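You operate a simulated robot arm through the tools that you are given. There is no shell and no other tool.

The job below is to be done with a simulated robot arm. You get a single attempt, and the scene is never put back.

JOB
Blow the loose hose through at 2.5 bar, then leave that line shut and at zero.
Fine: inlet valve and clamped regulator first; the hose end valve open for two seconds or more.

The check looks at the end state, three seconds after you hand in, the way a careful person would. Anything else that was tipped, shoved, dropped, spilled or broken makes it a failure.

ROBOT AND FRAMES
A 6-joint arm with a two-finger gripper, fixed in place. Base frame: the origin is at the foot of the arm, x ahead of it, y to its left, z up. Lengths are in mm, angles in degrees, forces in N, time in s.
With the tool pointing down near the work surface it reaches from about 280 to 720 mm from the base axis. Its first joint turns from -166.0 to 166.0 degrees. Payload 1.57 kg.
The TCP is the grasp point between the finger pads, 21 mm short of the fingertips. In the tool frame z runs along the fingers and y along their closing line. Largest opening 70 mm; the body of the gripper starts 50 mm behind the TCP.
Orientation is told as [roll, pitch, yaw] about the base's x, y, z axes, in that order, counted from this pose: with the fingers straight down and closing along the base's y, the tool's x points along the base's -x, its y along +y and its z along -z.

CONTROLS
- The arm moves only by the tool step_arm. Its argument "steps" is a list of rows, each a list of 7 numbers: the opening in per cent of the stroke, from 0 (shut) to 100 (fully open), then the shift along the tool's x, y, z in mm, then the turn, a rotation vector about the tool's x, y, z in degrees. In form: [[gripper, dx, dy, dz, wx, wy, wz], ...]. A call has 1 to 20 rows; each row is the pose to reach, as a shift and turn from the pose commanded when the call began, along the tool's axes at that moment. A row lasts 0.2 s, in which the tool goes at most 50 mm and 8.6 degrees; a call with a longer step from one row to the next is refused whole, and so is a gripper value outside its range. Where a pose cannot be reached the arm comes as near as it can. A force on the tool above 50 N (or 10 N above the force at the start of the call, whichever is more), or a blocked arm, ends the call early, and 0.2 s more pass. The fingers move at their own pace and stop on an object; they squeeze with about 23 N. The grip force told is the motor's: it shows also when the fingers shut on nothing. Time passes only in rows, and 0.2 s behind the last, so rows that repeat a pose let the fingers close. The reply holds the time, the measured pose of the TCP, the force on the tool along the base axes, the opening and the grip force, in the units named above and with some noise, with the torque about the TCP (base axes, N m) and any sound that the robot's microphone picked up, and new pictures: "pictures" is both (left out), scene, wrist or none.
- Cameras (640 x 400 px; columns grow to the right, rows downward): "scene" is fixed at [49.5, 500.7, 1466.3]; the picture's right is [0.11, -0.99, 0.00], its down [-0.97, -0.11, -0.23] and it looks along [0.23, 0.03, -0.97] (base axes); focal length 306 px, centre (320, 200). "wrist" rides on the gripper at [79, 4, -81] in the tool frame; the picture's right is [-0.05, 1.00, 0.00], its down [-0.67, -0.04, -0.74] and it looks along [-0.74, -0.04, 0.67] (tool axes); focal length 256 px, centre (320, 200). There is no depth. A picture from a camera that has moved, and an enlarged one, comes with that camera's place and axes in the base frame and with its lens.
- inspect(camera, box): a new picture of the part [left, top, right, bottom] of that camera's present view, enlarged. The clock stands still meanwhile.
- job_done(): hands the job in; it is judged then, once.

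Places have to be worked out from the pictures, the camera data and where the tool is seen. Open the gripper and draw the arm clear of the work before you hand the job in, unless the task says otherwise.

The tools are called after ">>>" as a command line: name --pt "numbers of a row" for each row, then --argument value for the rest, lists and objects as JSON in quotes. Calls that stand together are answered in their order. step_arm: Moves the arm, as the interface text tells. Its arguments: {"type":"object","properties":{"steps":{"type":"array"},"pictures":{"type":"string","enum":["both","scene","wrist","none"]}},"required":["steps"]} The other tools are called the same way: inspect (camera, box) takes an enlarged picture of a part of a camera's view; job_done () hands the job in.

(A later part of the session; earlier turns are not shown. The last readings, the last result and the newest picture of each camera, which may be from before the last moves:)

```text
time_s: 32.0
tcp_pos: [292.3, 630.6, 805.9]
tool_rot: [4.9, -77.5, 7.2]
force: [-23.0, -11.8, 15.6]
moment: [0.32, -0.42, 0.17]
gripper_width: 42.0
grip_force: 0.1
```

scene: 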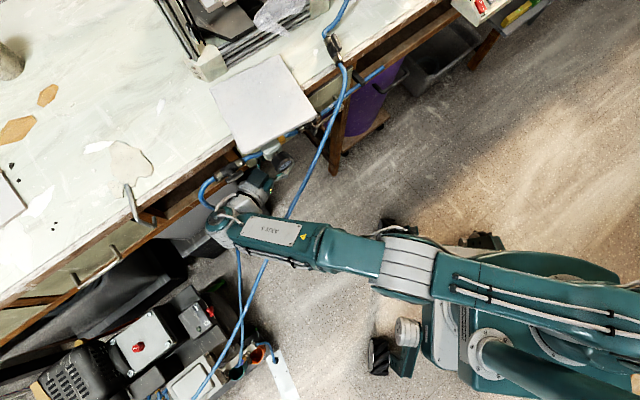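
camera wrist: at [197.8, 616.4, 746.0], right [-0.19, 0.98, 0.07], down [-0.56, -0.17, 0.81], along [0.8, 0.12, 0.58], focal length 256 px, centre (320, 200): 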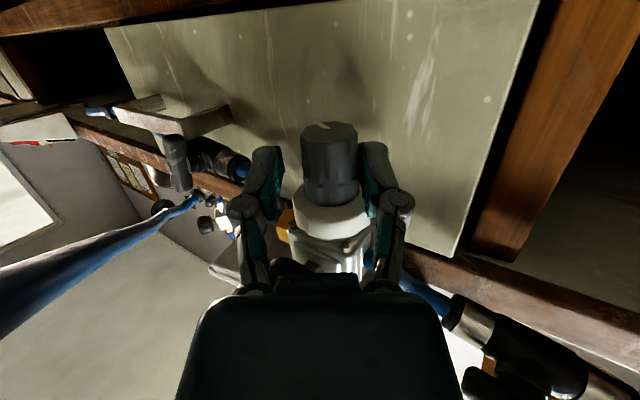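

The line of force points to the left fingertip pressing on the olive panel behind the knob, which is closer than I had estimated. I'll back the tool off a few millimetres, lower it, and swing back to yaw −5 around the knob with the fingertips well short of the panel.

>>> step_arm --pt "60 3 1 -5 0 0 0" --pt "60 4.5 1.4 -8 0 0 0" --pt "60 6 3 -7.5 5.5 -0.1 1.2" --pt "60 7 5 -6.5 11 -0.2 2.4" --pt "60 7.5 6.5 -5.5 16.5 -0.3 3.6" --pt "60 7.5 6.5 -5.5 16.5 -0.3 3.6" --pictures "wrist"

>>> inspect --camera "wrist" --box '[220, 80, 420, 205]'

>>> inspect --camera "scene" --box '[276, 155, 296, 172]'

```text
time_s: 33.4
tcp_pos: [285.1, 636.2, 797.3]
tool_rot: [4.2, -77.5, -9.2]
force: [-0.2, -0.2, 1.0]
moment: [0.0, 0.0, 0.0]
gripper_width: 42.2
grip_force: 0.1
camera wrist: at [189.9, 649.8, 737.8], right [0.1, 0.99, 0.07], down [-0.58, 0.0, 0.81], along [0.81, -0.12, 0.58], focal length 256 px, centre (320, 200)
```

wrist: 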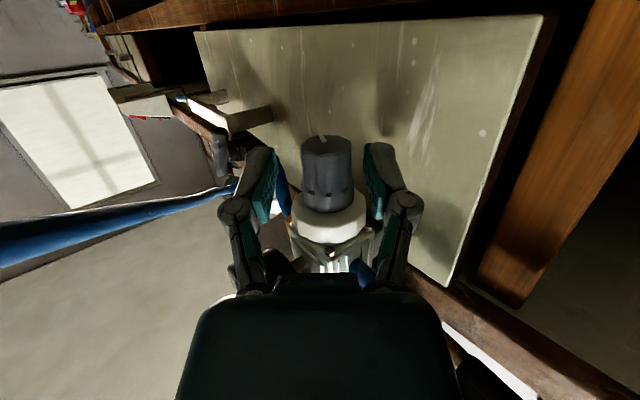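

```text
3.20 times, centred on (320, 142) of wrist
camera zoom: at [189.9, 649.8, 737.8], right [0.1, 0.99, 0.07], down [-0.58, 0.0, 0.81], along [0.81, -0.12, 0.58], focal length 819 px, centre (320, 384)
```

zoom: 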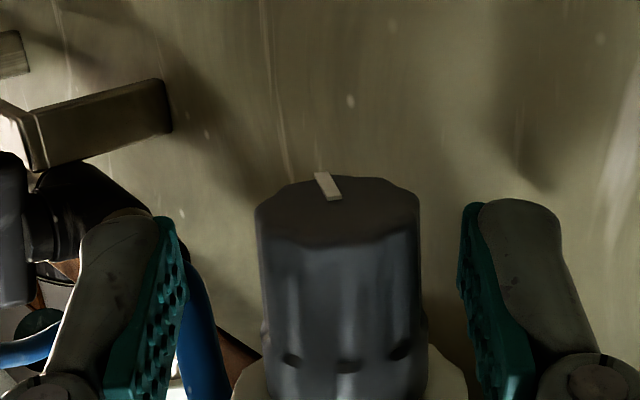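

```text
16.00 times, centred on (286, 164) of scene
camera zoom: at [49.5, 500.7, 1466.3], right [0.11, -0.99, 0.0], down [-0.97, -0.11, -0.23], along [0.23, 0.03, -0.97], focal length 4896 px, centre (864, 784)
```

zoom: 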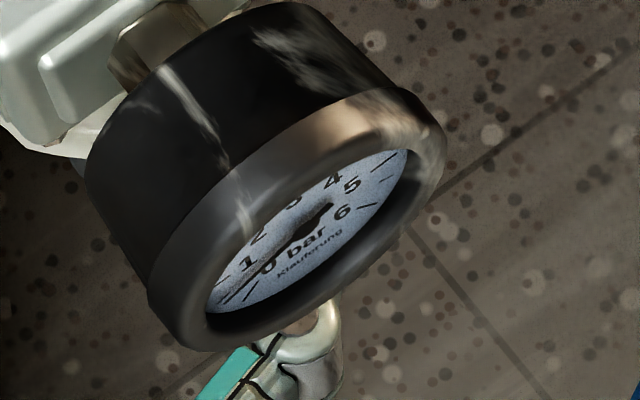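

Forces are now zero at yaw −5 with the fingertips further from the panel. The gauge shows roughly 0.5 bar. I'll centre on the knob with a shallower grip, close, and check the jaw width to see how the pads seat.

>>> step_arm --pt "60 0 1.4 2 0 0 0" --pt "60 0 2.7 4 0 0 0" --pt "30 0 2.7 4 0 0 0" --pt "10 0 2.7 4 0 0 0" --pt "0 0 2.7 4 0 0 0" --pt "0 0 2.7 4 0 0 0" --pictures "wrist"

>>> inspect --camera "wrist" --box '[260, 100, 380, 175]'

```text
time_s: 34.8
tcp_pos: [288.6, 639.8, 797.8]
tool_rot: [4.3, -77.5, -9.2]
force: [-1.9, 0.5, 1.0]
moment: [-0.01, 0.03, 0.0]
gripper_width: 24.8
grip_force: 31.7
camera wrist: at [194.1, 652.4, 737.4], right [0.1, 0.99, 0.07], down [-0.58, 0.0, 0.81], along [0.81, -0.12, 0.58], focal length 256 px, centre (320, 200)
```

wrist: 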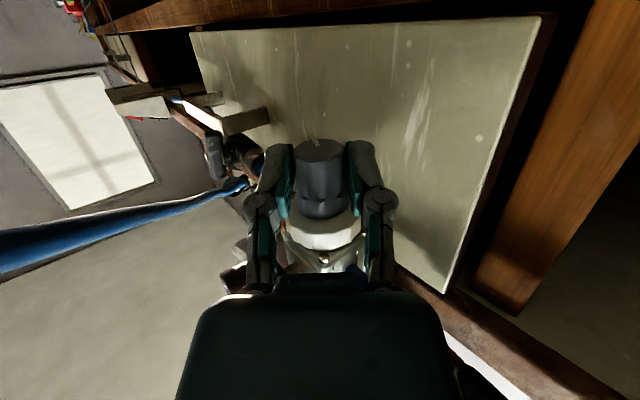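

```text
5.33 times, centred on (320, 138) of wrist
camera zoom: at [194.1, 652.4, 737.4], right [0.1, 0.99, 0.07], down [-0.58, 0.0, 0.81], along [0.81, -0.12, 0.58], focal length 1365 px, centre (320, 533)
```

zoom: 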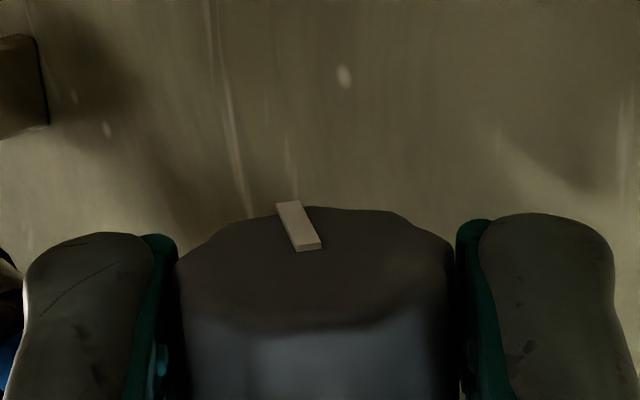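

Well seated: 24.8 mm wide and practically no side force. I'll turn in small increments about the knob axis, about 10.5 mm ahead of the TCP, and check the force each time.

>>> step_arm --pt "0 0 -0.55 0 -2.9 0 -0.6" --pt "0 0 -1.1 0.1 -5.8 0.1 -1.3" --pt "0 0 -1.5 0.1 -7.8 0.1 -1.7" --pt "0 0 -1.5 0.1 -7.8 0.1 -1.7" --pictures "none"

>>> inspect --camera "wrist" --box '[260, 100, 380, 175]'

>>> inspect --camera "scene" --box '[276, 155, 296, 172]'

```text
time_s: 35.8
tcp_pos: [289.9, 636.9, 795.9]
tool_rot: [4.3, -77.4, -1.2]
force: [-1.7, -2.6, 1.8]
moment: [-0.08, -0.39, -0.03]
gripper_width: 24.7
grip_force: 31.7
```

```text
5.33 times, centred on (320, 138) of wrist
camera zoom: at [193.1, 637.4, 737.4], right [-0.04, 1.0, 0.07], down [-0.58, -0.08, 0.81], along [0.81, -0.01, 0.58], focal length 1365 px, centre (320, 533)
```

zoom: 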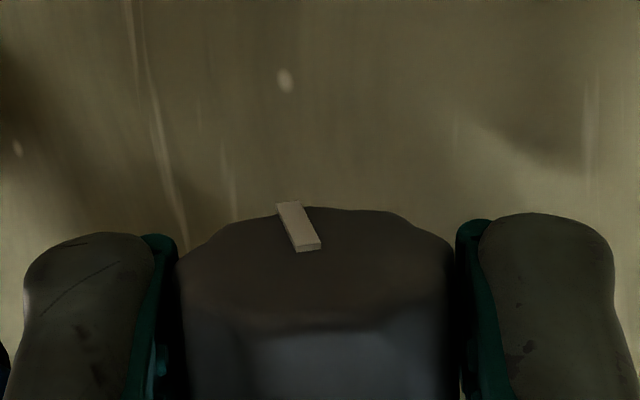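

```text
16.00 times, centred on (286, 164) of scene
camera zoom: at [49.5, 500.7, 1466.3], right [0.11, -0.99, 0.0], down [-0.97, -0.11, -0.23], along [0.23, 0.03, -0.97], focal length 4896 px, centre (864, 784)
```

zoom: 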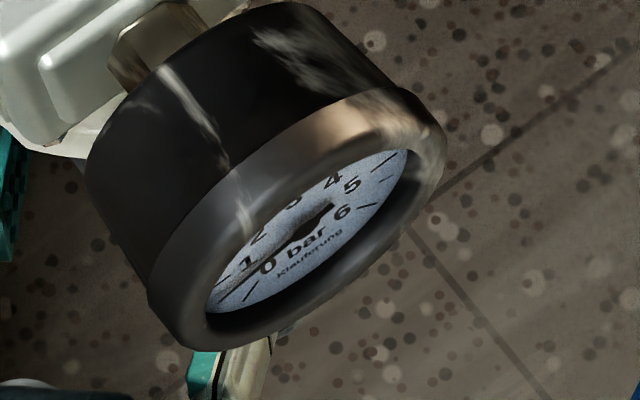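

It holds without slipping, forces are tiny, and the needle is rising. Another 7° the same way.

>>> step_arm --pt "0 0 -0.5 0 -2.4 0 -0.5" --pt "0 0 -0.9 0.05 -4.9 0.1 -1.1" --pt "0 0 -1.3 0.1 -6.8 0.1 -1.5" --pt "0 0 -1.3 0.1 -6.8 0.1 -1.5" --pictures "wrist"

>>> inspect --camera "wrist" --box '[260, 100, 380, 175]'

>>> inspect --camera "scene" --box '[276, 155, 296, 172]'

```text
time_s: 36.8
tcp_pos: [289.9, 635.0, 796.9]
tool_rot: [4.7, -77.5, 5.5]
force: [-1.3, -2.9, 6.8]
moment: [-0.04, 0.25, -0.05]
gripper_width: 24.7
grip_force: 31.7
camera wrist: at [194.0, 624.2, 737.2], right [-0.16, 0.98, 0.07], down [-0.57, -0.15, 0.81], along [0.81, 0.09, 0.58], focal length 256 px, centre (320, 200)
```

wrist: 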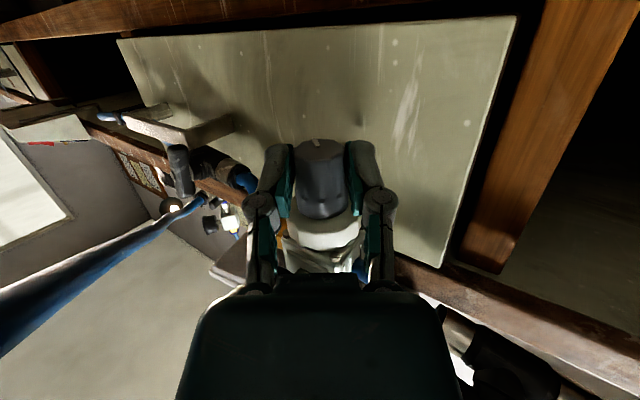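

```text
5.33 times, centred on (320, 138) of wrist
camera zoom: at [194.0, 624.2, 737.2], right [-0.16, 0.98, 0.07], down [-0.57, -0.15, 0.81], along [0.81, 0.09, 0.58], focal length 1365 px, centre (320, 533)
```

zoom: 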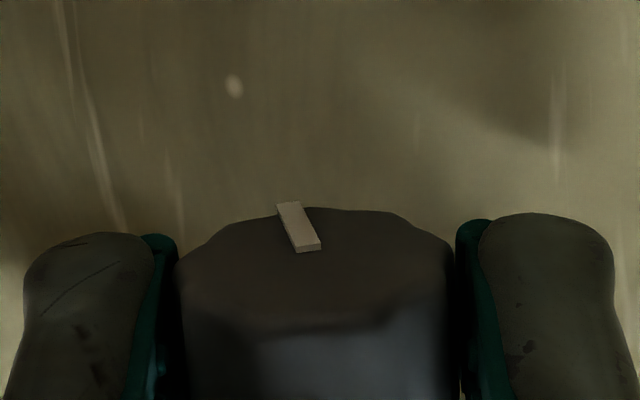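

```text
16.00 times, centred on (286, 164) of scene
camera zoom: at [49.5, 500.7, 1466.3], right [0.11, -0.99, 0.0], down [-0.97, -0.11, -0.23], along [0.23, 0.03, -0.97], focal length 4896 px, centre (864, 784)
```

zoom: 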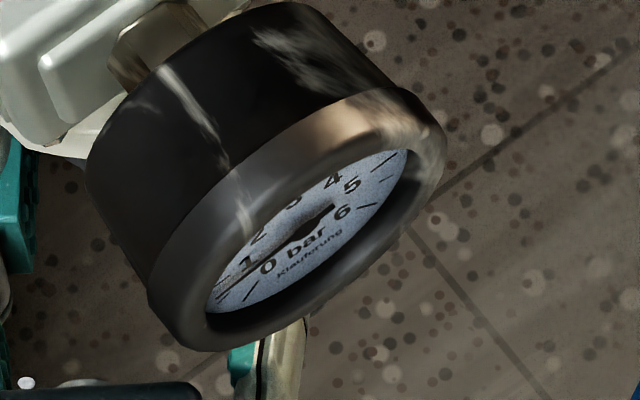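

Still no slip. There's room for a few more degrees before I need to regrip.

>>> step_arm --pt "0 0.3 -0.4 0 -2 0 -0.4" --pt "0 0.3 -0.8 0.05 -4 0.1 -0.9" --pt "0 0.3 -1.1 0.1 -5.8 0.1 -1.3" --pt "0 0.3 -1.1 0.1 -5.8 0.1 -1.3" --pictures "wrist"

>>> inspect --camera "wrist" --box '[260, 100, 380, 175]'

>>> inspect --camera "scene" --box '[276, 155, 296, 172]'

```text
time_s: 37.8
tcp_pos: [290.8, 635.0, 797.0]
tool_rot: [4.7, -77.5, 11.4]
force: [-1.7, -3.8, 8.4]
moment: [0.02, -0.1, -0.03]
gripper_width: 24.7
grip_force: 32.3
camera wrist: at [196.0, 613.2, 737.2], right [-0.26, 0.96, 0.07], down [-0.55, -0.21, 0.81], along [0.79, 0.17, 0.58], focal length 256 px, centre (320, 200)
```

wrist: 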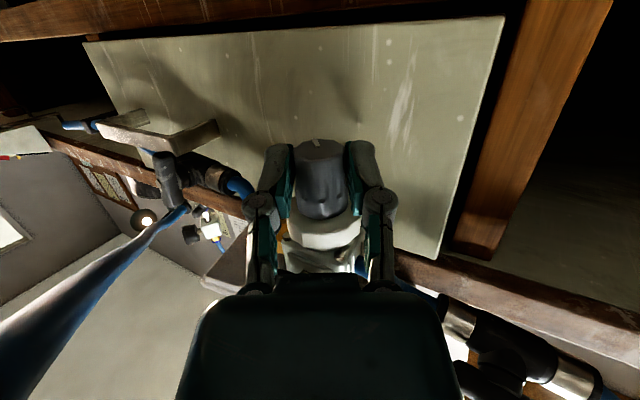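

```text
5.33 times, centred on (320, 138) of wrist
camera zoom: at [196.0, 613.2, 737.2], right [-0.26, 0.96, 0.07], down [-0.55, -0.21, 0.81], along [0.79, 0.17, 0.58], focal length 1365 px, centre (320, 533)
```

zoom: 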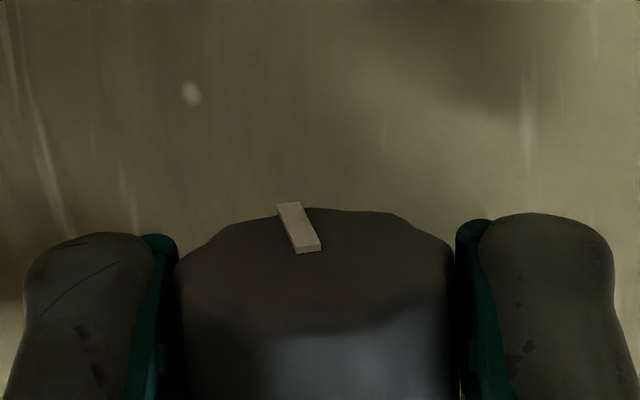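

```text
16.00 times, centred on (286, 164) of scene
camera zoom: at [49.5, 500.7, 1466.3], right [0.11, -0.99, 0.0], down [-0.97, -0.11, -0.23], along [0.23, 0.03, -0.97], focal length 4896 px, centre (864, 784)
```

zoom: 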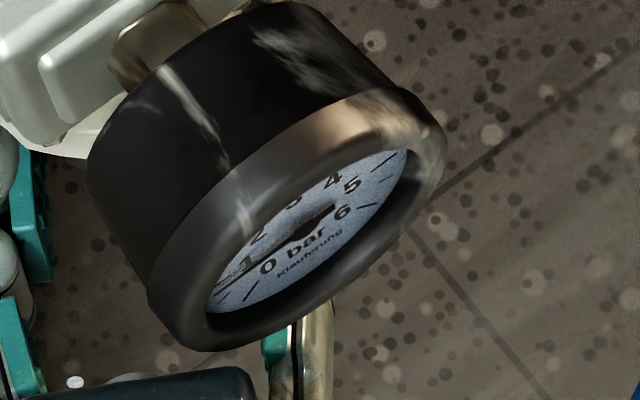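

Good, about 1 bar now at yaw 16. I'll regrip: open, swing back 29° around the knob axis, and close again.

>>> step_arm --pt "25 0 0 0 0 0 0" --pt "50 0 0 0 0 0 0" --pt "50 0 0 0 0 0 0" --pt "50 0 1.3 0.1 7.1 -0.1 1.5" --pt "50 0 2.6 0.3 14.2 -0.1 3" --pt "50 0 3.9 0.7 21.2 -0.2 4.6" --pt "50 0 5.1 1.3 28.3 -0.3 6.1" --pt "50 0 5.1 1.3 28.3 -0.3 6.1" --pictures "wrist"

>>> inspect --camera "wrist" --box '[240, 90, 400, 190]'

```text
time_s: 39.6
tcp_pos: [289.9, 639.9, 796.9]
tool_rot: [3.3, -77.4, -16.3]
force: [0.5, -0.8, -0.2]
moment: [-0.02, 0.03, -0.02]
gripper_width: 35.0
grip_force: 0.2
camera wrist: at [197.4, 666.7, 736.6], right [0.24, 0.97, 0.06], down [-0.58, 0.09, 0.81], along [0.78, -0.23, 0.58], focal length 256 px, centre (320, 200)
```

wrist: 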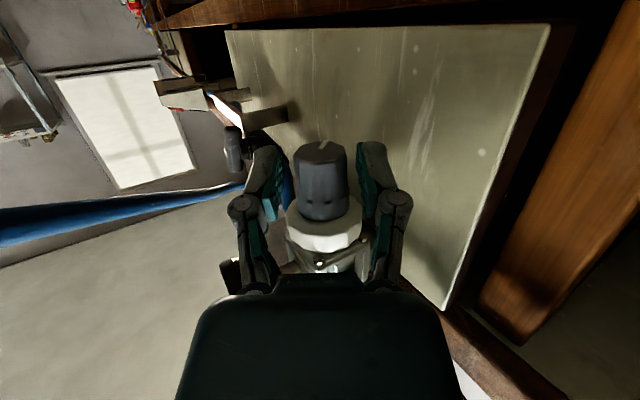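

```text
4.00 times, centred on (320, 140) of wrist
camera zoom: at [197.4, 666.7, 736.6], right [0.24, 0.97, 0.06], down [-0.58, 0.09, 0.81], along [0.78, -0.23, 0.58], focal length 1024 px, centre (320, 440)
```

zoom: 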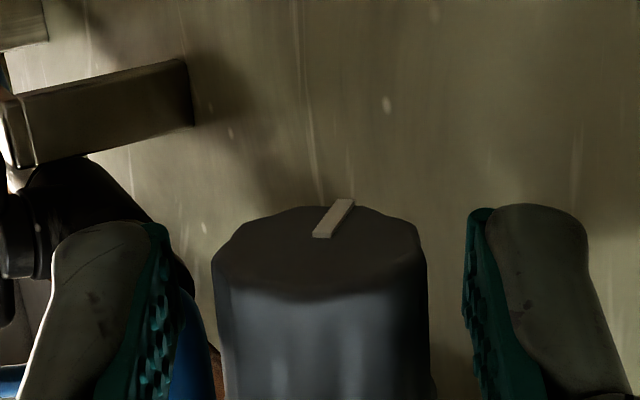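

Centred with zero force. I'll close and turn the first few degrees of the next stroke.

>>> step_arm --pt "30 0 0 0 0 0 0" --pt "10 0 0 0 0 0 0" --pt "0 0 0 0 0 0 0" --pt "0 0 0 0 0 0 0" --pt "0 0 -0.5 0 -3 0 -0.6" --pt "0 0 -1 0.1 -6 0 -1.3" --pt "0 0 -1.4 0.1 -8 0.1 -1.7" --pt "0 0 -1.4 0.1 -8 0.1 -1.7" --pictures "none"

>>> inspect --camera "wrist" --box '[240, 90, 400, 190]'

>>> inspect --camera "scene" --box '[276, 155, 296, 172]'

```text
time_s: 41.4
tcp_pos: [289.9, 638.9, 795.1]
tool_rot: [3.9, -77.4, -8.6]
force: [2.1, 7.9, -2.6]
moment: [-0.24, -0.75, 0.14]
gripper_width: 25.0
grip_force: 32.0
```

```text
4.00 times, centred on (320, 140) of wrist
camera zoom: at [194.2, 651.9, 736.5], right [0.1, 0.99, 0.07], down [-0.58, 0.0, 0.81], along [0.81, -0.12, 0.58], focal length 1024 px, centre (320, 440)
```

zoom: 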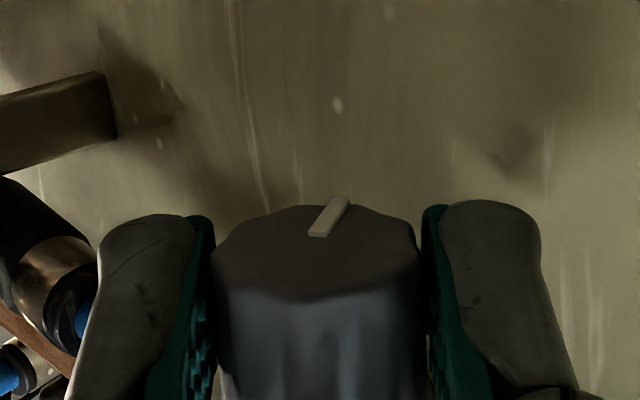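

```text
16.00 times, centred on (286, 164) of scene
camera zoom: at [49.5, 500.7, 1466.3], right [0.11, -0.99, 0.0], down [-0.97, -0.11, -0.23], along [0.23, 0.03, -0.97], focal length 4896 px, centre (864, 784)
```

zoom: 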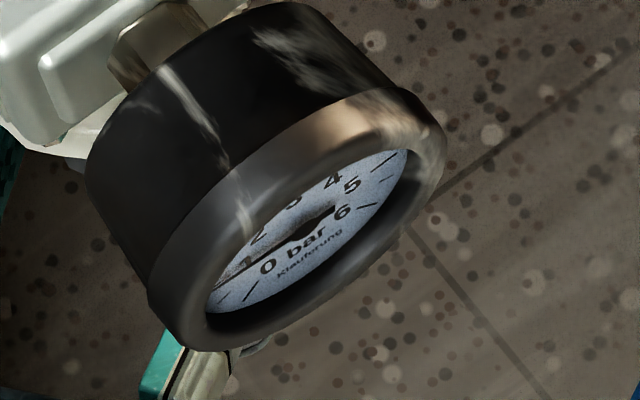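

Turning cleanly, and the needle is passing 1 bar. I'll continue the stroke.

>>> step_arm --pt "0 0 0.1 0 -3.4 0 -0.7" --pt "0 0 -0.5 0.1 -6.8 0.1 -1.5" --pt "0 0 -1.1 0.2 -10.2 0.1 -2.2" --pt "0 0 -1.7 0.3 -13.6 0.2 -2.9" --pt "0 0 -1.7 0.3 -13.6 0.2 -2.9" --pictures "none"

>>> inspect --camera "wrist" --box '[240, 90, 400, 190]'

>>> inspect --camera "scene" --box '[276, 155, 296, 172]'

```text
time_s: 42.6
tcp_pos: [289.6, 636.3, 795.0]
tool_rot: [4.3, -77.4, 4.8]
force: [-5.0, -5.1, -0.1]
moment: [0.0, -0.57, -0.04]
gripper_width: 24.3
grip_force: 32.2
```

```text
4.00 times, centred on (320, 140) of wrist
camera zoom: at [194.0, 626.0, 736.4], right [-0.15, 0.99, 0.07], down [-0.57, -0.14, 0.81], along [0.81, 0.08, 0.58], focal length 1024 px, centre (320, 440)
```

zoom: 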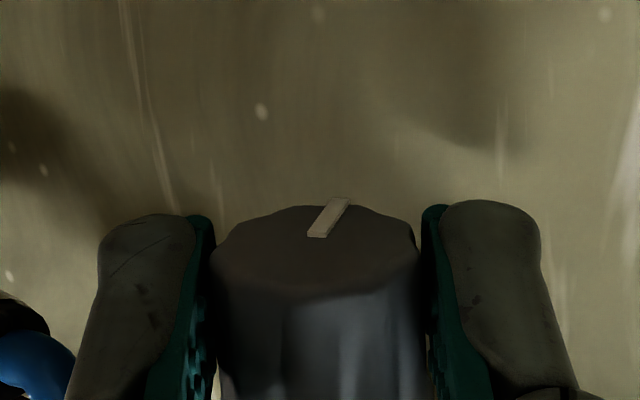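

```text
16.00 times, centred on (286, 164) of scene
camera zoom: at [49.5, 500.7, 1466.3], right [0.11, -0.99, 0.0], down [-0.97, -0.11, -0.23], along [0.23, 0.03, -0.97], focal length 4896 px, centre (864, 784)
```

zoom: 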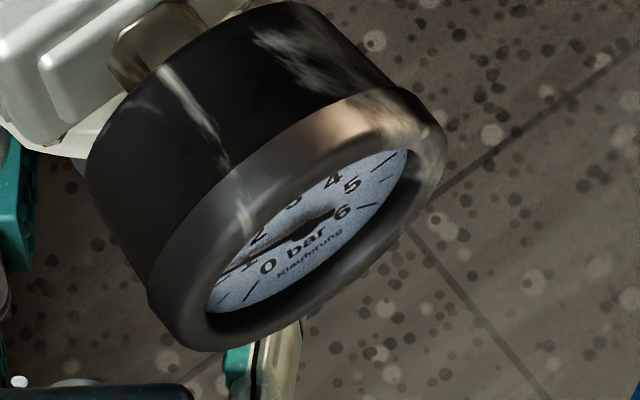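

No slip, needle now past 1 bar. A last 7° for this stroke, then another regrip.

>>> step_arm --pt "0 0 -0.3 0 -2.4 0 -0.5" --pt "0 0 -0.7 0.05 -4.8 0 -1" --pt "0 0 -1.2 0.1 -7 0.1 -1.5" --pt "0 0 -1.2 0.1 -7 0.1 -1.5" --pt "25 0 -1.2 0.1 -7 0.1 -1.5" --pt "50 0 -1.2 0.1 -7 0.1 -1.5" --pt "50 0 -1.2 0.1 -7 0.1 -1.5" --pictures "none"

>>> inspect --camera "wrist" --box '[240, 90, 400, 190]'

>>> inspect --camera "scene" --box '[276, 155, 296, 172]'

```text
time_s: 44.2
tcp_pos: [290.3, 635.3, 796.1]
tool_rot: [5.0, -77.5, 11.2]
force: [-0.5, -0.4, -0.3]
moment: [0.0, 0.04, -0.02]
gripper_width: 35.2
grip_force: 0.0
```

```text
4.00 times, centred on (320, 140) of wrist
camera zoom: at [196.2, 613.6, 737.3], right [-0.27, 0.96, 0.07], down [-0.54, -0.21, 0.81], along [0.79, 0.18, 0.58], focal length 1024 px, centre (320, 440)
```

zoom: 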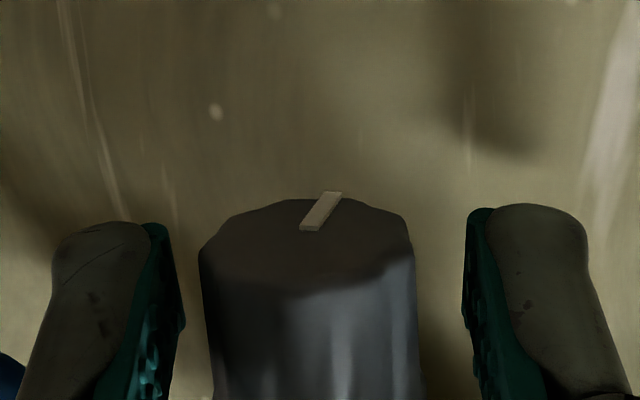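

```text
16.00 times, centred on (286, 164) of scene
camera zoom: at [49.5, 500.7, 1466.3], right [0.11, -0.99, 0.0], down [-0.97, -0.11, -0.23], along [0.23, 0.03, -0.97], focal length 4896 px, centre (864, 784)
```

zoom: 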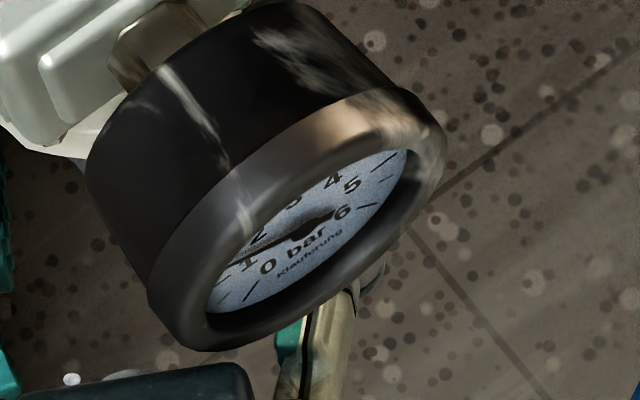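

About 1.5 bar now. The knob sits 1.7 mm left of centre, so I'll correct that while swinging back for the next stroke.

>>> step_arm --pt "50 0 -0.3 0.1 7.1 -0.1 1.5" --pt "50 0 0.9 0.3 14.2 -0.1 3" --pt "50 0 2.2 0.7 21.2 -0.2 4.6" --pt "50 0 3.4 1.3 28.3 -0.3 6.1" --pt "50 0 3.4 1.3 28.3 -0.3 6.1" --pictures "none"

>>> inspect --camera "wrist" --box '[240, 90, 400, 190]'

>>> inspect --camera "scene" --box '[276, 155, 296, 172]'

```text
time_s: 45.4
tcp_pos: [289.7, 639.2, 796.4]
tool_rot: [3.4, -77.1, -16.1]
force: [-0.9, 0.3, 0.0]
moment: [0.0, 0.0, 0.01]
gripper_width: 35.0
grip_force: 0.1
```

```text
4.00 times, centred on (320, 140) of wrist
camera zoom: at [197.7, 665.4, 737.1], right [0.23, 0.97, 0.07], down [-0.57, 0.08, 0.81], along [0.78, -0.23, 0.58], focal length 1024 px, centre (320, 440)
```

zoom: 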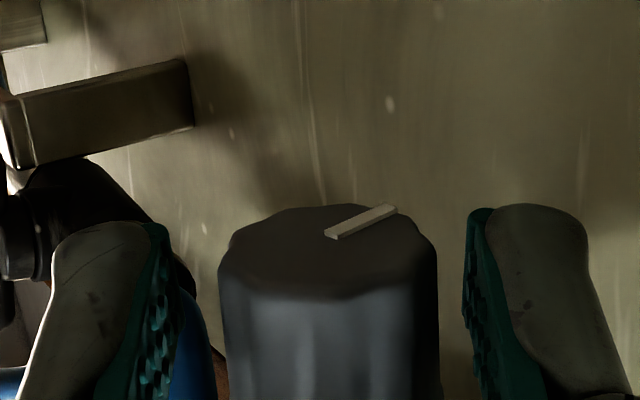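

```text
16.00 times, centred on (286, 164) of scene
camera zoom: at [49.5, 500.7, 1466.3], right [0.11, -0.99, 0.0], down [-0.97, -0.11, -0.23], along [0.23, 0.03, -0.97], focal length 4896 px, centre (864, 784)
```

zoom: 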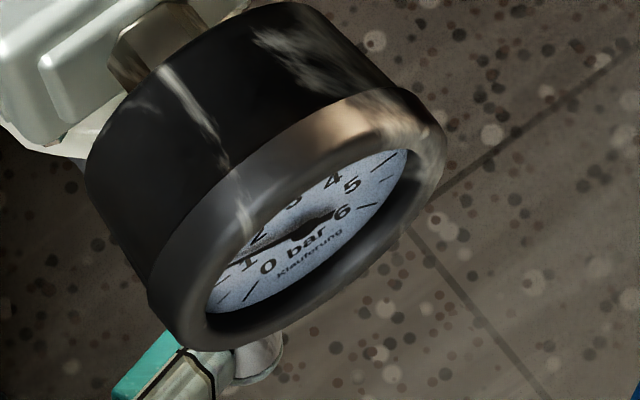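

Centred within 1 mm. Closing and doing the next stroke of about 28°.

>>> step_arm --pt "30 0 0.9 0 0 0 0" --pt "10 0 0.9 0 0 0 0" --pt "0 0 0.9 0 0 0 0" --pt "0 0 0.9 0 0 0 0" --pt "0 0 0.4 0 -3.4 0 -0.7" --pt "0 0 -0.2 0.1 -6.8 0.1 -1.5" --pt "0 0 -0.8 0.2 -10.2 0.1 -2.2" --pt "0 0 -1.4 0.3 -13.6 0.2 -2.9" --pt "0 0 -1.4 0.3 -13.6 0.2 -2.9" --pictures "none"

>>> inspect --camera "wrist" --box '[240, 90, 400, 190]'

>>> inspect --camera "scene" --box '[276, 155, 296, 172]'

```text
time_s: 47.4
tcp_pos: [290.6, 638.0, 796.2]
tool_rot: [4.7, -77.4, -3.3]
force: [0.3, -4.8, 7.0]
moment: [-0.06, -0.35, -0.01]
gripper_width: 24.4
grip_force: 31.6
```

```text
4.00 times, centred on (320, 140) of wrist
camera zoom: at [193.9, 641.0, 737.0], right [-0.01, 1.0, 0.07], down [-0.58, -0.06, 0.81], along [0.82, -0.03, 0.58], focal length 1024 px, centre (320, 440)
```

zoom: 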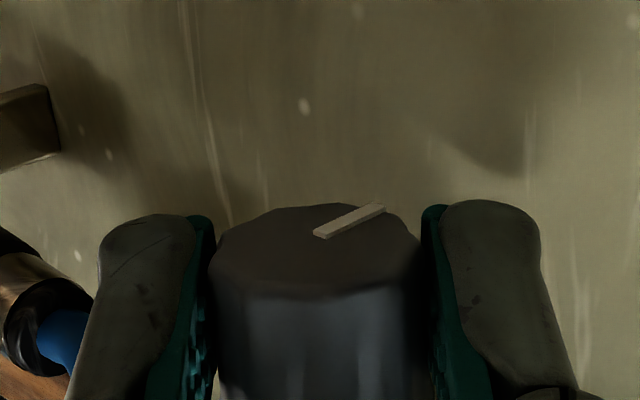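

```text
16.00 times, centred on (286, 164) of scene
camera zoom: at [49.5, 500.7, 1466.3], right [0.11, -0.99, 0.0], down [-0.97, -0.11, -0.23], along [0.23, 0.03, -0.97], focal length 4896 px, centre (864, 784)
```

zoom: 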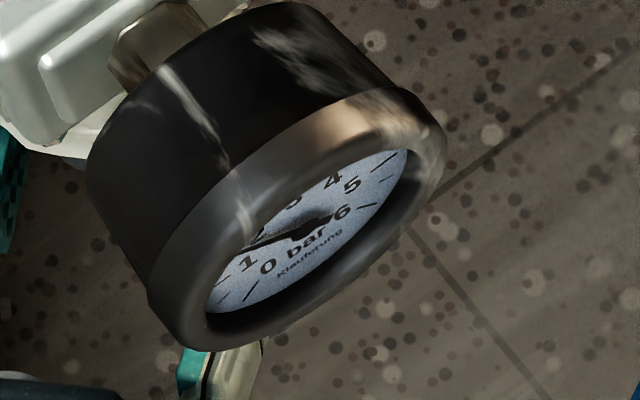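

The needle is now close to 2. Another 14°, then I'll check again.

>>> step_arm --pt "0 0 -0.4 0 -3.4 0 -0.7" --pt "0 0 -0.9 0.1 -6.8 0.1 -1.5" --pt "0 0 -1.5 0.2 -10.2 0.1 -2.2" --pt "0 0 -2.1 0.3 -13.6 0.2 -2.9" --pt "0 0 -2.1 0.3 -13.6 0.2 -2.9" --pictures "none"

>>> inspect --camera "wrist" --box '[240, 90, 400, 190]'

>>> inspect --camera "scene" --box '[276, 155, 296, 172]'

```text
time_s: 48.6
tcp_pos: [290.8, 633.8, 795.8]
tool_rot: [5.2, -77.2, 9.9]
force: [4.7, -9.5, 10.5]
moment: [0.04, -0.38, -0.15]
gripper_width: 24.5
grip_force: 32.2
```

```text
4.00 times, centred on (320, 140) of wrist
camera zoom: at [196.3, 615.2, 736.7], right [-0.25, 0.97, 0.07], down [-0.55, -0.2, 0.81], along [0.8, 0.16, 0.58], focal length 1024 px, centre (320, 440)
```

zoom: 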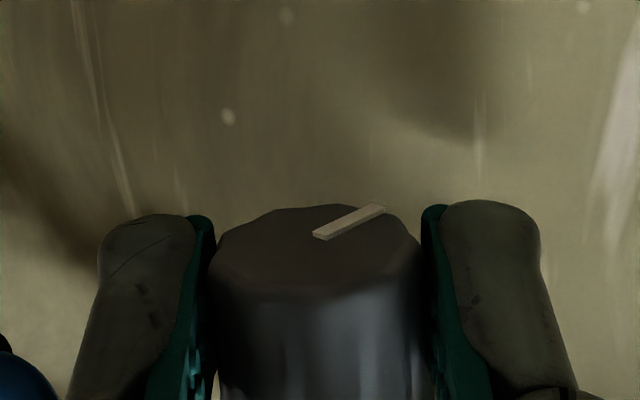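

```text
16.00 times, centred on (286, 164) of scene
camera zoom: at [49.5, 500.7, 1466.3], right [0.11, -0.99, 0.0], down [-0.97, -0.11, -0.23], along [0.23, 0.03, -0.97], focal length 4896 px, centre (864, 784)
```

zoom: 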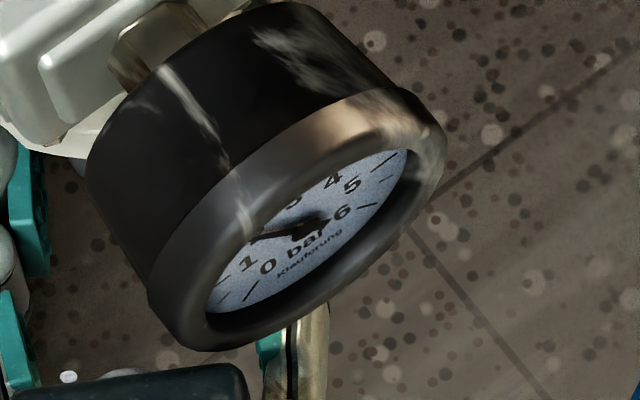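

By my projection of the dial, the needle is at about 2.05 bar. I'll zoom in more to pin the reading down.

>>> inspect --camera "scene" --box '[281, 160, 291, 167]'

```text
16.00 times, centred on (286, 164) of scene
camera zoom: at [49.5, 500.7, 1466.3], right [0.11, -0.99, 0.0], down [-0.97, -0.11, -0.23], along [0.23, 0.03, -0.97], focal length 4896 px, centre (864, 784)
```

zoom: 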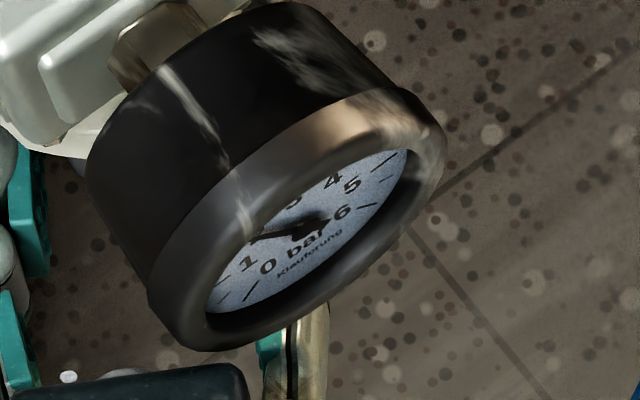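

16× is the maximum zoom; the needle is at about 2.05–2.1. I'll regrip once more for the last 20° or so.

>>> step_arm --pt "25 0 0 0 0 0 0" --pt "50 0 0 0 0 0 0" --pt "50 0 0 0 0 0 0" --pt "50 0 1.3 0.1 7.1 -0.1 1.5" --pt "50 0 2.6 0.3 14.2 -0.1 3" --pt "50 0 3.9 0.7 21.2 -0.2 4.6" --pt "50 0 4.9 1.2 27 -0.3 5.8" --pt "50 0 4.9 1.2 27 -0.3 5.8" --pictures "none"

>>> inspect --camera "wrist" --box '[240, 90, 400, 190]'

>>> inspect --camera "scene" --box '[276, 155, 296, 172]'

```text
time_s: 50.4
tcp_pos: [289.0, 639.4, 795.0]
tool_rot: [3.5, -77.1, -15.9]
force: [0.1, 0.3, -1.2]
moment: [-0.01, -0.01, -0.02]
gripper_width: 34.9
grip_force: 0.0
```

```text
4.00 times, centred on (320, 140) of wrist
camera zoom: at [196.8, 666.4, 736.9], right [0.23, 0.97, 0.07], down [-0.57, 0.08, 0.81], along [0.79, -0.22, 0.58], focal length 1024 px, centre (320, 440)
```

zoom: 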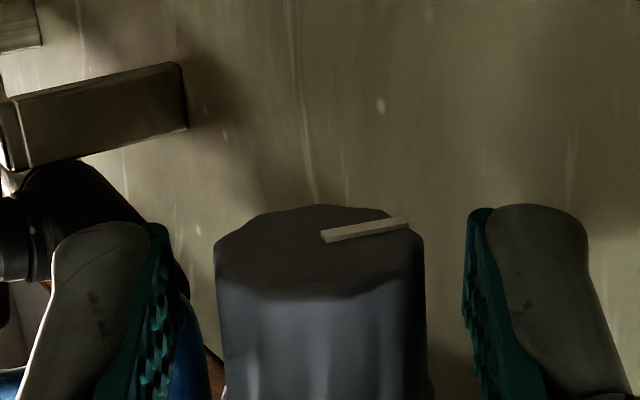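

```text
16.00 times, centred on (286, 164) of scene
camera zoom: at [49.5, 500.7, 1466.3], right [0.11, -0.99, 0.0], down [-0.97, -0.11, -0.23], along [0.23, 0.03, -0.97], focal length 4896 px, centre (864, 784)
```

zoom: 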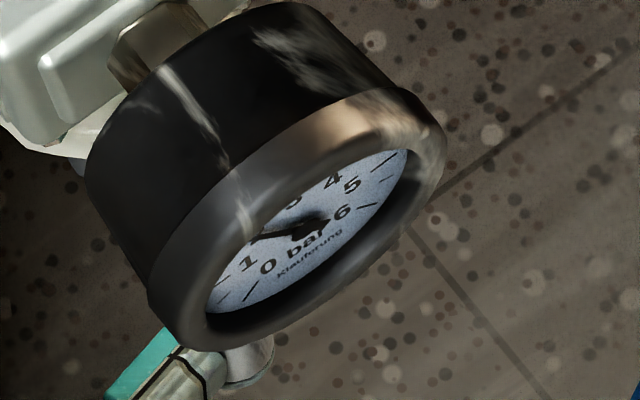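

Centred again. From the mark, the knob has turned about 100° for 2.07 bar, roughly 0.0207 bar per degree, so about 20° more should give 2.5. I'll close and turn 20°.

>>> step_arm --pt "30 0 0 0 0 0 0" --pt "10 0 0 0 0 0 0" --pt "0 0 0 0 0 0 0" --pt "0 0 0 0 0 0 0" --pt "0 0 -0.6 0 -4 0 -0.8" --pt "0 0 -1.2 0.1 -8 0.1 -1.7" --pt "0 0 -1.9 0.2 -12 0.1 -2.6" --pt "0 0 -2.5 0.4 -16 0.2 -3.4" --pt "0 0 -3 0.5 -19.5 0.2 -4.2" --pt "0 0 -3 0.5 -19.5 0.2 -4.2" --pictures "none"

>>> inspect --camera "wrist" --box '[240, 90, 400, 190]'

>>> inspect --camera "scene" --box '[276, 155, 296, 172]'

```text
time_s: 52.6
tcp_pos: [289.8, 636.9, 795.4]
tool_rot: [4.6, -77.3, 3.0]
force: [-6.7, -17.8, 5.4]
moment: [0.04, 0.07, -0.23]
gripper_width: 24.7
grip_force: 31.4
```

```text
4.00 times, centred on (320, 140) of wrist
camera zoom: at [193.2, 629.2, 736.6], right [-0.12, 0.99, 0.07], down [-0.57, -0.12, 0.81], along [0.81, 0.06, 0.58], focal length 1024 px, centre (320, 440)
```

zoom: 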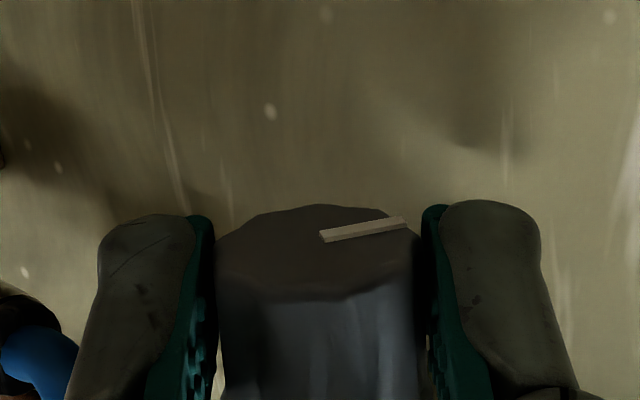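

```text
16.00 times, centred on (286, 164) of scene
camera zoom: at [49.5, 500.7, 1466.3], right [0.11, -0.99, 0.0], down [-0.97, -0.11, -0.23], along [0.23, 0.03, -0.97], focal length 4896 px, centre (864, 784)
```

zoom: 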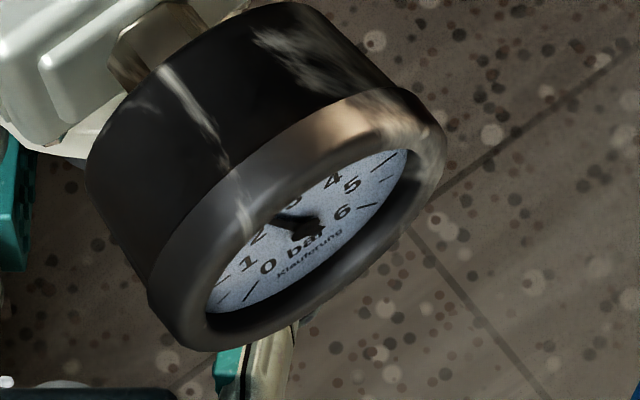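

The needle now points midway between 2 and 3. I'll release, swing back to the entry direction and retreat along it, then read the gauge face-on.

>>> step_arm --pt "25 0 0 0 0 0 0" --pt "50 0 0 0 0 0 0" --pt "50 0 0 0 0 0 0" --pt "50 0 1.3 0.1 6.8 -0.1 1.5" --pt "50 0 2.5 0.3 13.6 -0.1 3" --pt "50 0 2.5 0.3 13.6 -0.1 3" --pictures "wrist"

>>> inspect --camera "scene" --box '[276, 155, 296, 172]'

```text
time_s: 54.0
tcp_pos: [290.0, 639.5, 794.6]
tool_rot: [4.2, -77.1, -10.6]
force: [-0.4, -0.8, 0.4]
moment: [-0.02, -0.01, 0.02]
gripper_width: 34.9
grip_force: 0.0
camera wrist: at [194.5, 656.6, 736.1], right [0.13, 0.99, 0.07], down [-0.58, 0.02, 0.81], along [0.81, -0.14, 0.58], focal length 256 px, centre (320, 200)
```

wrist: 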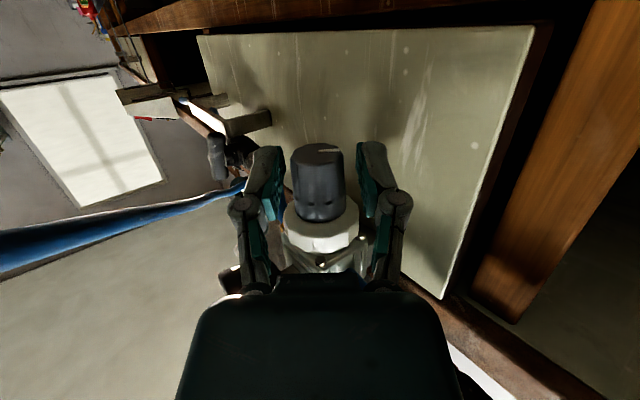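

```text
16.00 times, centred on (286, 164) of scene
camera zoom: at [49.5, 500.7, 1466.3], right [0.11, -0.99, 0.0], down [-0.97, -0.11, -0.23], along [0.23, 0.03, -0.97], focal length 4896 px, centre (864, 784)
```

zoom: 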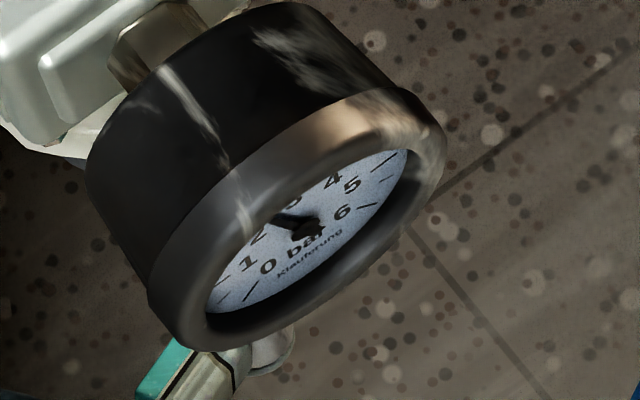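

Released cleanly with the gauge unchanged. I'll retreat along the fingers' direction and then lift.

>>> step_arm --pt "50 0 0 -25 0 0 0" --pt "50 0 0 -60 0 0 0" --pt "50 0 0 -100 0 0 0" --pt "50 0 0 -140 0 0 0" --pt "50 -40 0 -140 0 0 0" --pt "50 -80 0 -140 0 0 0" --pt "50 -80 0 -140 0 0 0" --pictures "both"

```text
time_s: 55.6
tcp_pos: [173.3, 655.1, 902.9]
tool_rot: [4.0, -77.1, -10.4]
force: [-0.8, -0.2, -0.8]
moment: [0.02, 0.0, -0.02]
gripper_width: 35.1
grip_force: 0.0
camera wrist: at [77.6, 670.5, 846.1], right [0.13, 0.99, 0.07], down [-0.58, 0.02, 0.81], along [0.81, -0.14, 0.58], focal length 256 px, centre (320, 200)
```

scene: 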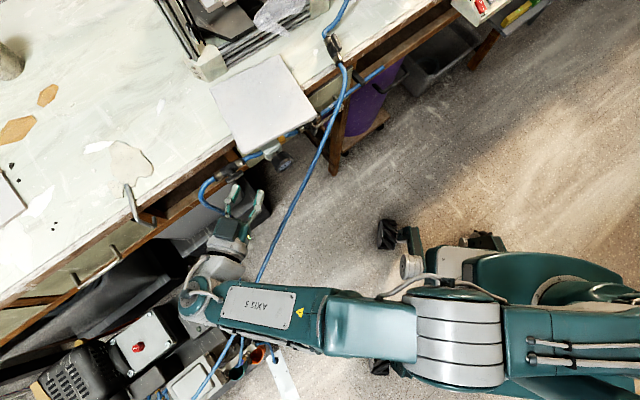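
wrist: 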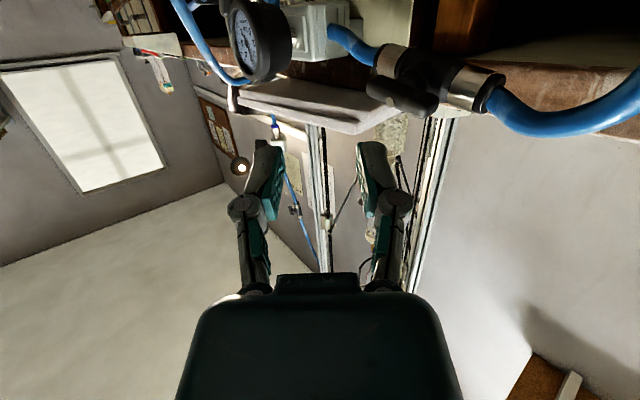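

The tool is clear and high. I'll read the gauge from here.

>>> inspect --camera "wrist" --box '[220, 0, 300, 80]'

```text
5.00 times, centred on (260, 40) of wrist
camera zoom: at [77.6, 670.5, 846.1], right [0.13, 0.99, 0.07], down [-0.58, 0.02, 0.81], along [0.81, -0.14, 0.58], focal length 1280 px, centre (620, 1000)
```

zoom: 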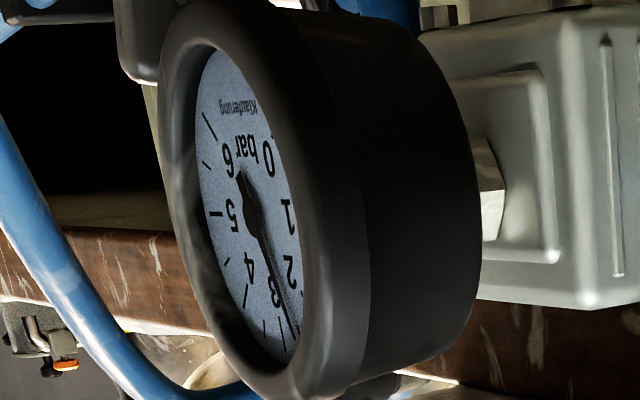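

From this angle the needle looks to be at about 2.5. I'll move to face the gauge for an accurate reading before opening the end valve.

>>> step_arm --pt "50 -1.5 -25.5 -1 -7.6 0.1 -1.7" --pt "50 -3 -51 -2 -15.3 0.3 -3.4" --pt "50 -4.5 -76.5 -3 -22.9 0.4 -5.1" --pt "50 -6 -102 -4 -30.5 0.6 -6.9" --pt "50 -7.5 -127.5 -5 -38.2 0.7 -8.6" --pt "50 -8.9 -153 -5.8 -45.8 0.9 -10.3" --pt "50 -8.9 -153 -5.8 -45.8 0.9 -10.3" --pictures "none"

>>> step_arm --pt "50 0 0 0 0 8 0" --pt "50 0 0 0 0 16 0" --pt "50 0 0 0 0 24 0" --pt "50 0 0 0 0 32 0" --pt "50 0 0 0 0 32 0" --pictures "both"

```text
time_s: 57.2
tcp_pos: [149.7, 500.9, 911.8]
tool_rot: [4.9, -77.0, 35.6]
force: [-0.1, -0.3, -0.2]
moment: [-0.01, -0.01, -0.01]
gripper_width: 35.2
grip_force: 0.1
```

```text
time_s: 58.4
tcp_pos: [150.4, 501.5, 912.3]
tool_rot: [1.6, -45.0, 39.3]
force: [1.3, 1.1, -0.3]
moment: [-0.01, -0.01, -0.04]
gripper_width: 34.8
grip_force: 0.1
camera wrist: at [61.8, 430.5, 914.4], right [-0.62, 0.78, 0.06], down [-0.01, -0.08, 1.0], along [0.79, 0.62, 0.05], focal length 256 px, centre (320, 200)
```

scene: 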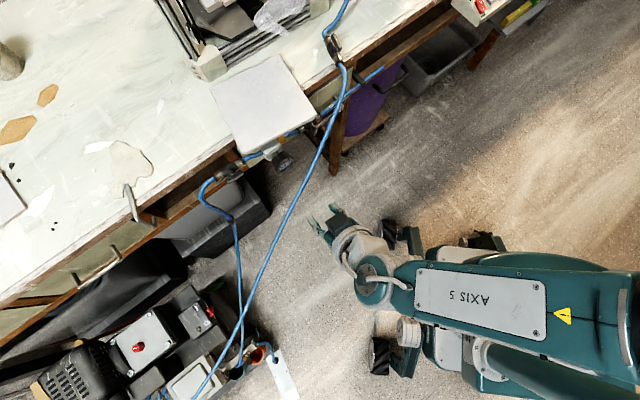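
wrist: 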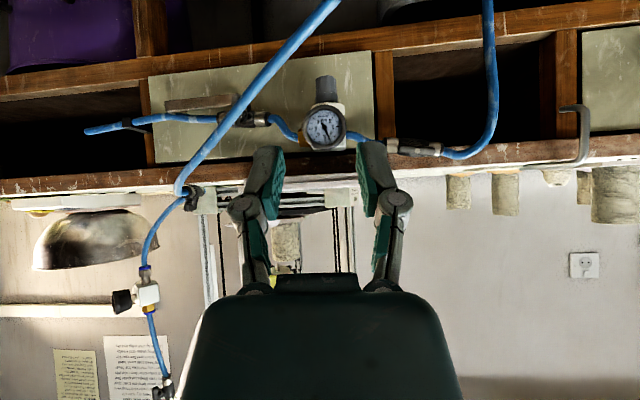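

Now I have a face-on view. I'll zoom in on the gauge dial and on valve 2.

>>> inspect --camera "wrist" --box '[303, 106, 345, 150]'

>>> inspect --camera "wrist" --box '[140, 80, 300, 180]'

```text
9.09 times, centred on (324, 128) of wrist
camera zoom: at [61.8, 430.5, 914.4], right [-0.62, 0.78, 0.06], down [-0.01, -0.08, 1.0], along [0.79, 0.62, 0.05], focal length 2327 px, centre (284, 854)
```

zoom: 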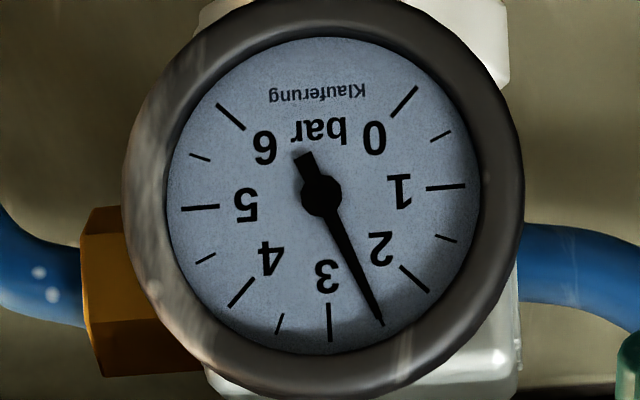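

```text
4.00 times, centred on (220, 130) of wrist
camera zoom: at [61.8, 430.5, 914.4], right [-0.62, 0.78, 0.06], down [-0.01, -0.08, 1.0], along [0.79, 0.62, 0.05], focal length 1024 px, centre (720, 480)
```

zoom: 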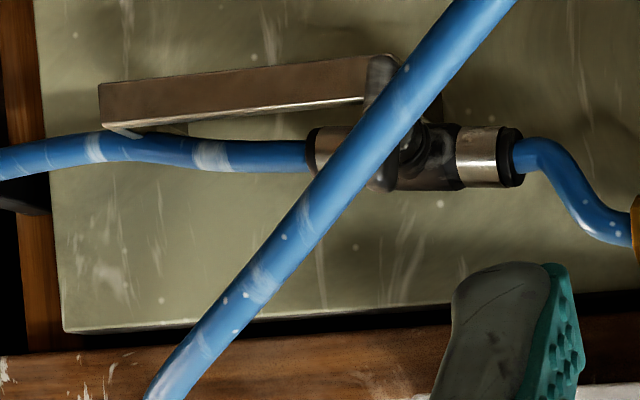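

The needle sits exactly on the 2.5 bar tick, so the regulator is set. The long hose crosses in front of valve 2 from this side, so I'll move round to the right, where nothing is in front of it, and look again.

>>> step_arm --pt "60 -9.7 -36 14.1 -4.7 0.2 -4.7" --pt "60 -19.5 -72 28.3 -9.3 0.3 -9.3" --pt "60 -29.2 -108 42.4 -14 0.5 -14" --pt "60 -39 -144 56.6 -18.6 0.6 -18.6" --pt "60 -48.7 -180 70.7 -23.3 0.8 -23.3" --pt "60 -48.7 -180 70.7 -23.3 0.8 -23.3" --pictures "both"

>>> inspect --camera "wrist" --box '[200, 60, 440, 210]'

```text
time_s: 59.8
tcp_pos: [192.5, 474.6, 892.2]
tool_rot: [2.0, -44.6, 62.0]
force: [0.0, 0.3, 0.2]
moment: [-0.04, 0.02, 0.02]
gripper_width: 41.9
grip_force: 0.0
out of reach, approached as far as the arm can: row 3, 4, 5, 6
camera wrist: at [138.5, 374.1, 894.9], right [-0.87, 0.48, 0.06], down [0.03, -0.07, 1.0], along [0.48, 0.87, 0.05], focal length 256 px, centre (320, 200)
```

scene: 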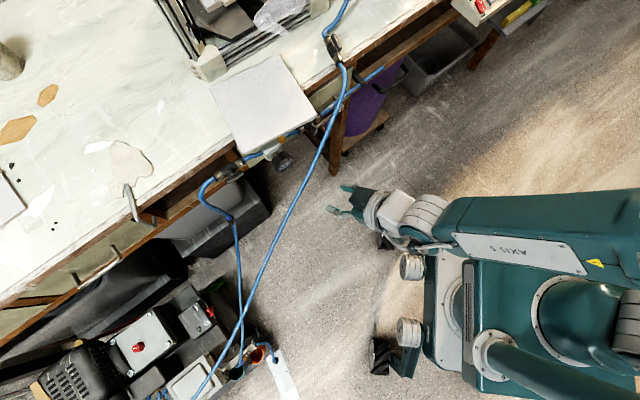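
wrist: 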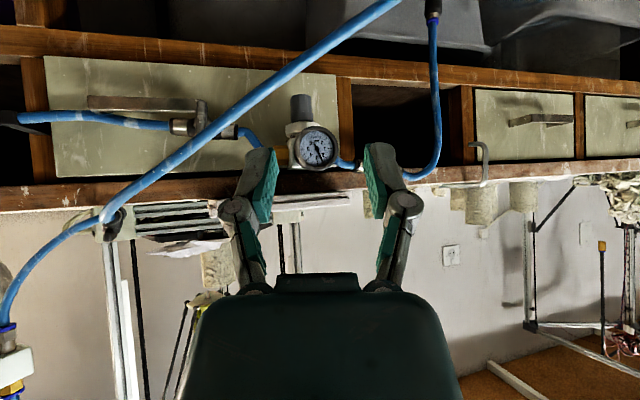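

```text
2.67 times, centred on (320, 135) of wrist
camera zoom: at [138.5, 374.1, 894.9], right [-0.87, 0.48, 0.06], down [0.03, -0.07, 1.0], along [0.48, 0.87, 0.05], focal length 683 px, centre (320, 373)
```

zoom: 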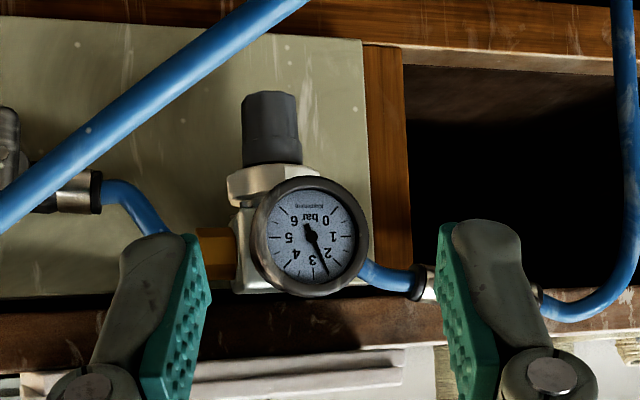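

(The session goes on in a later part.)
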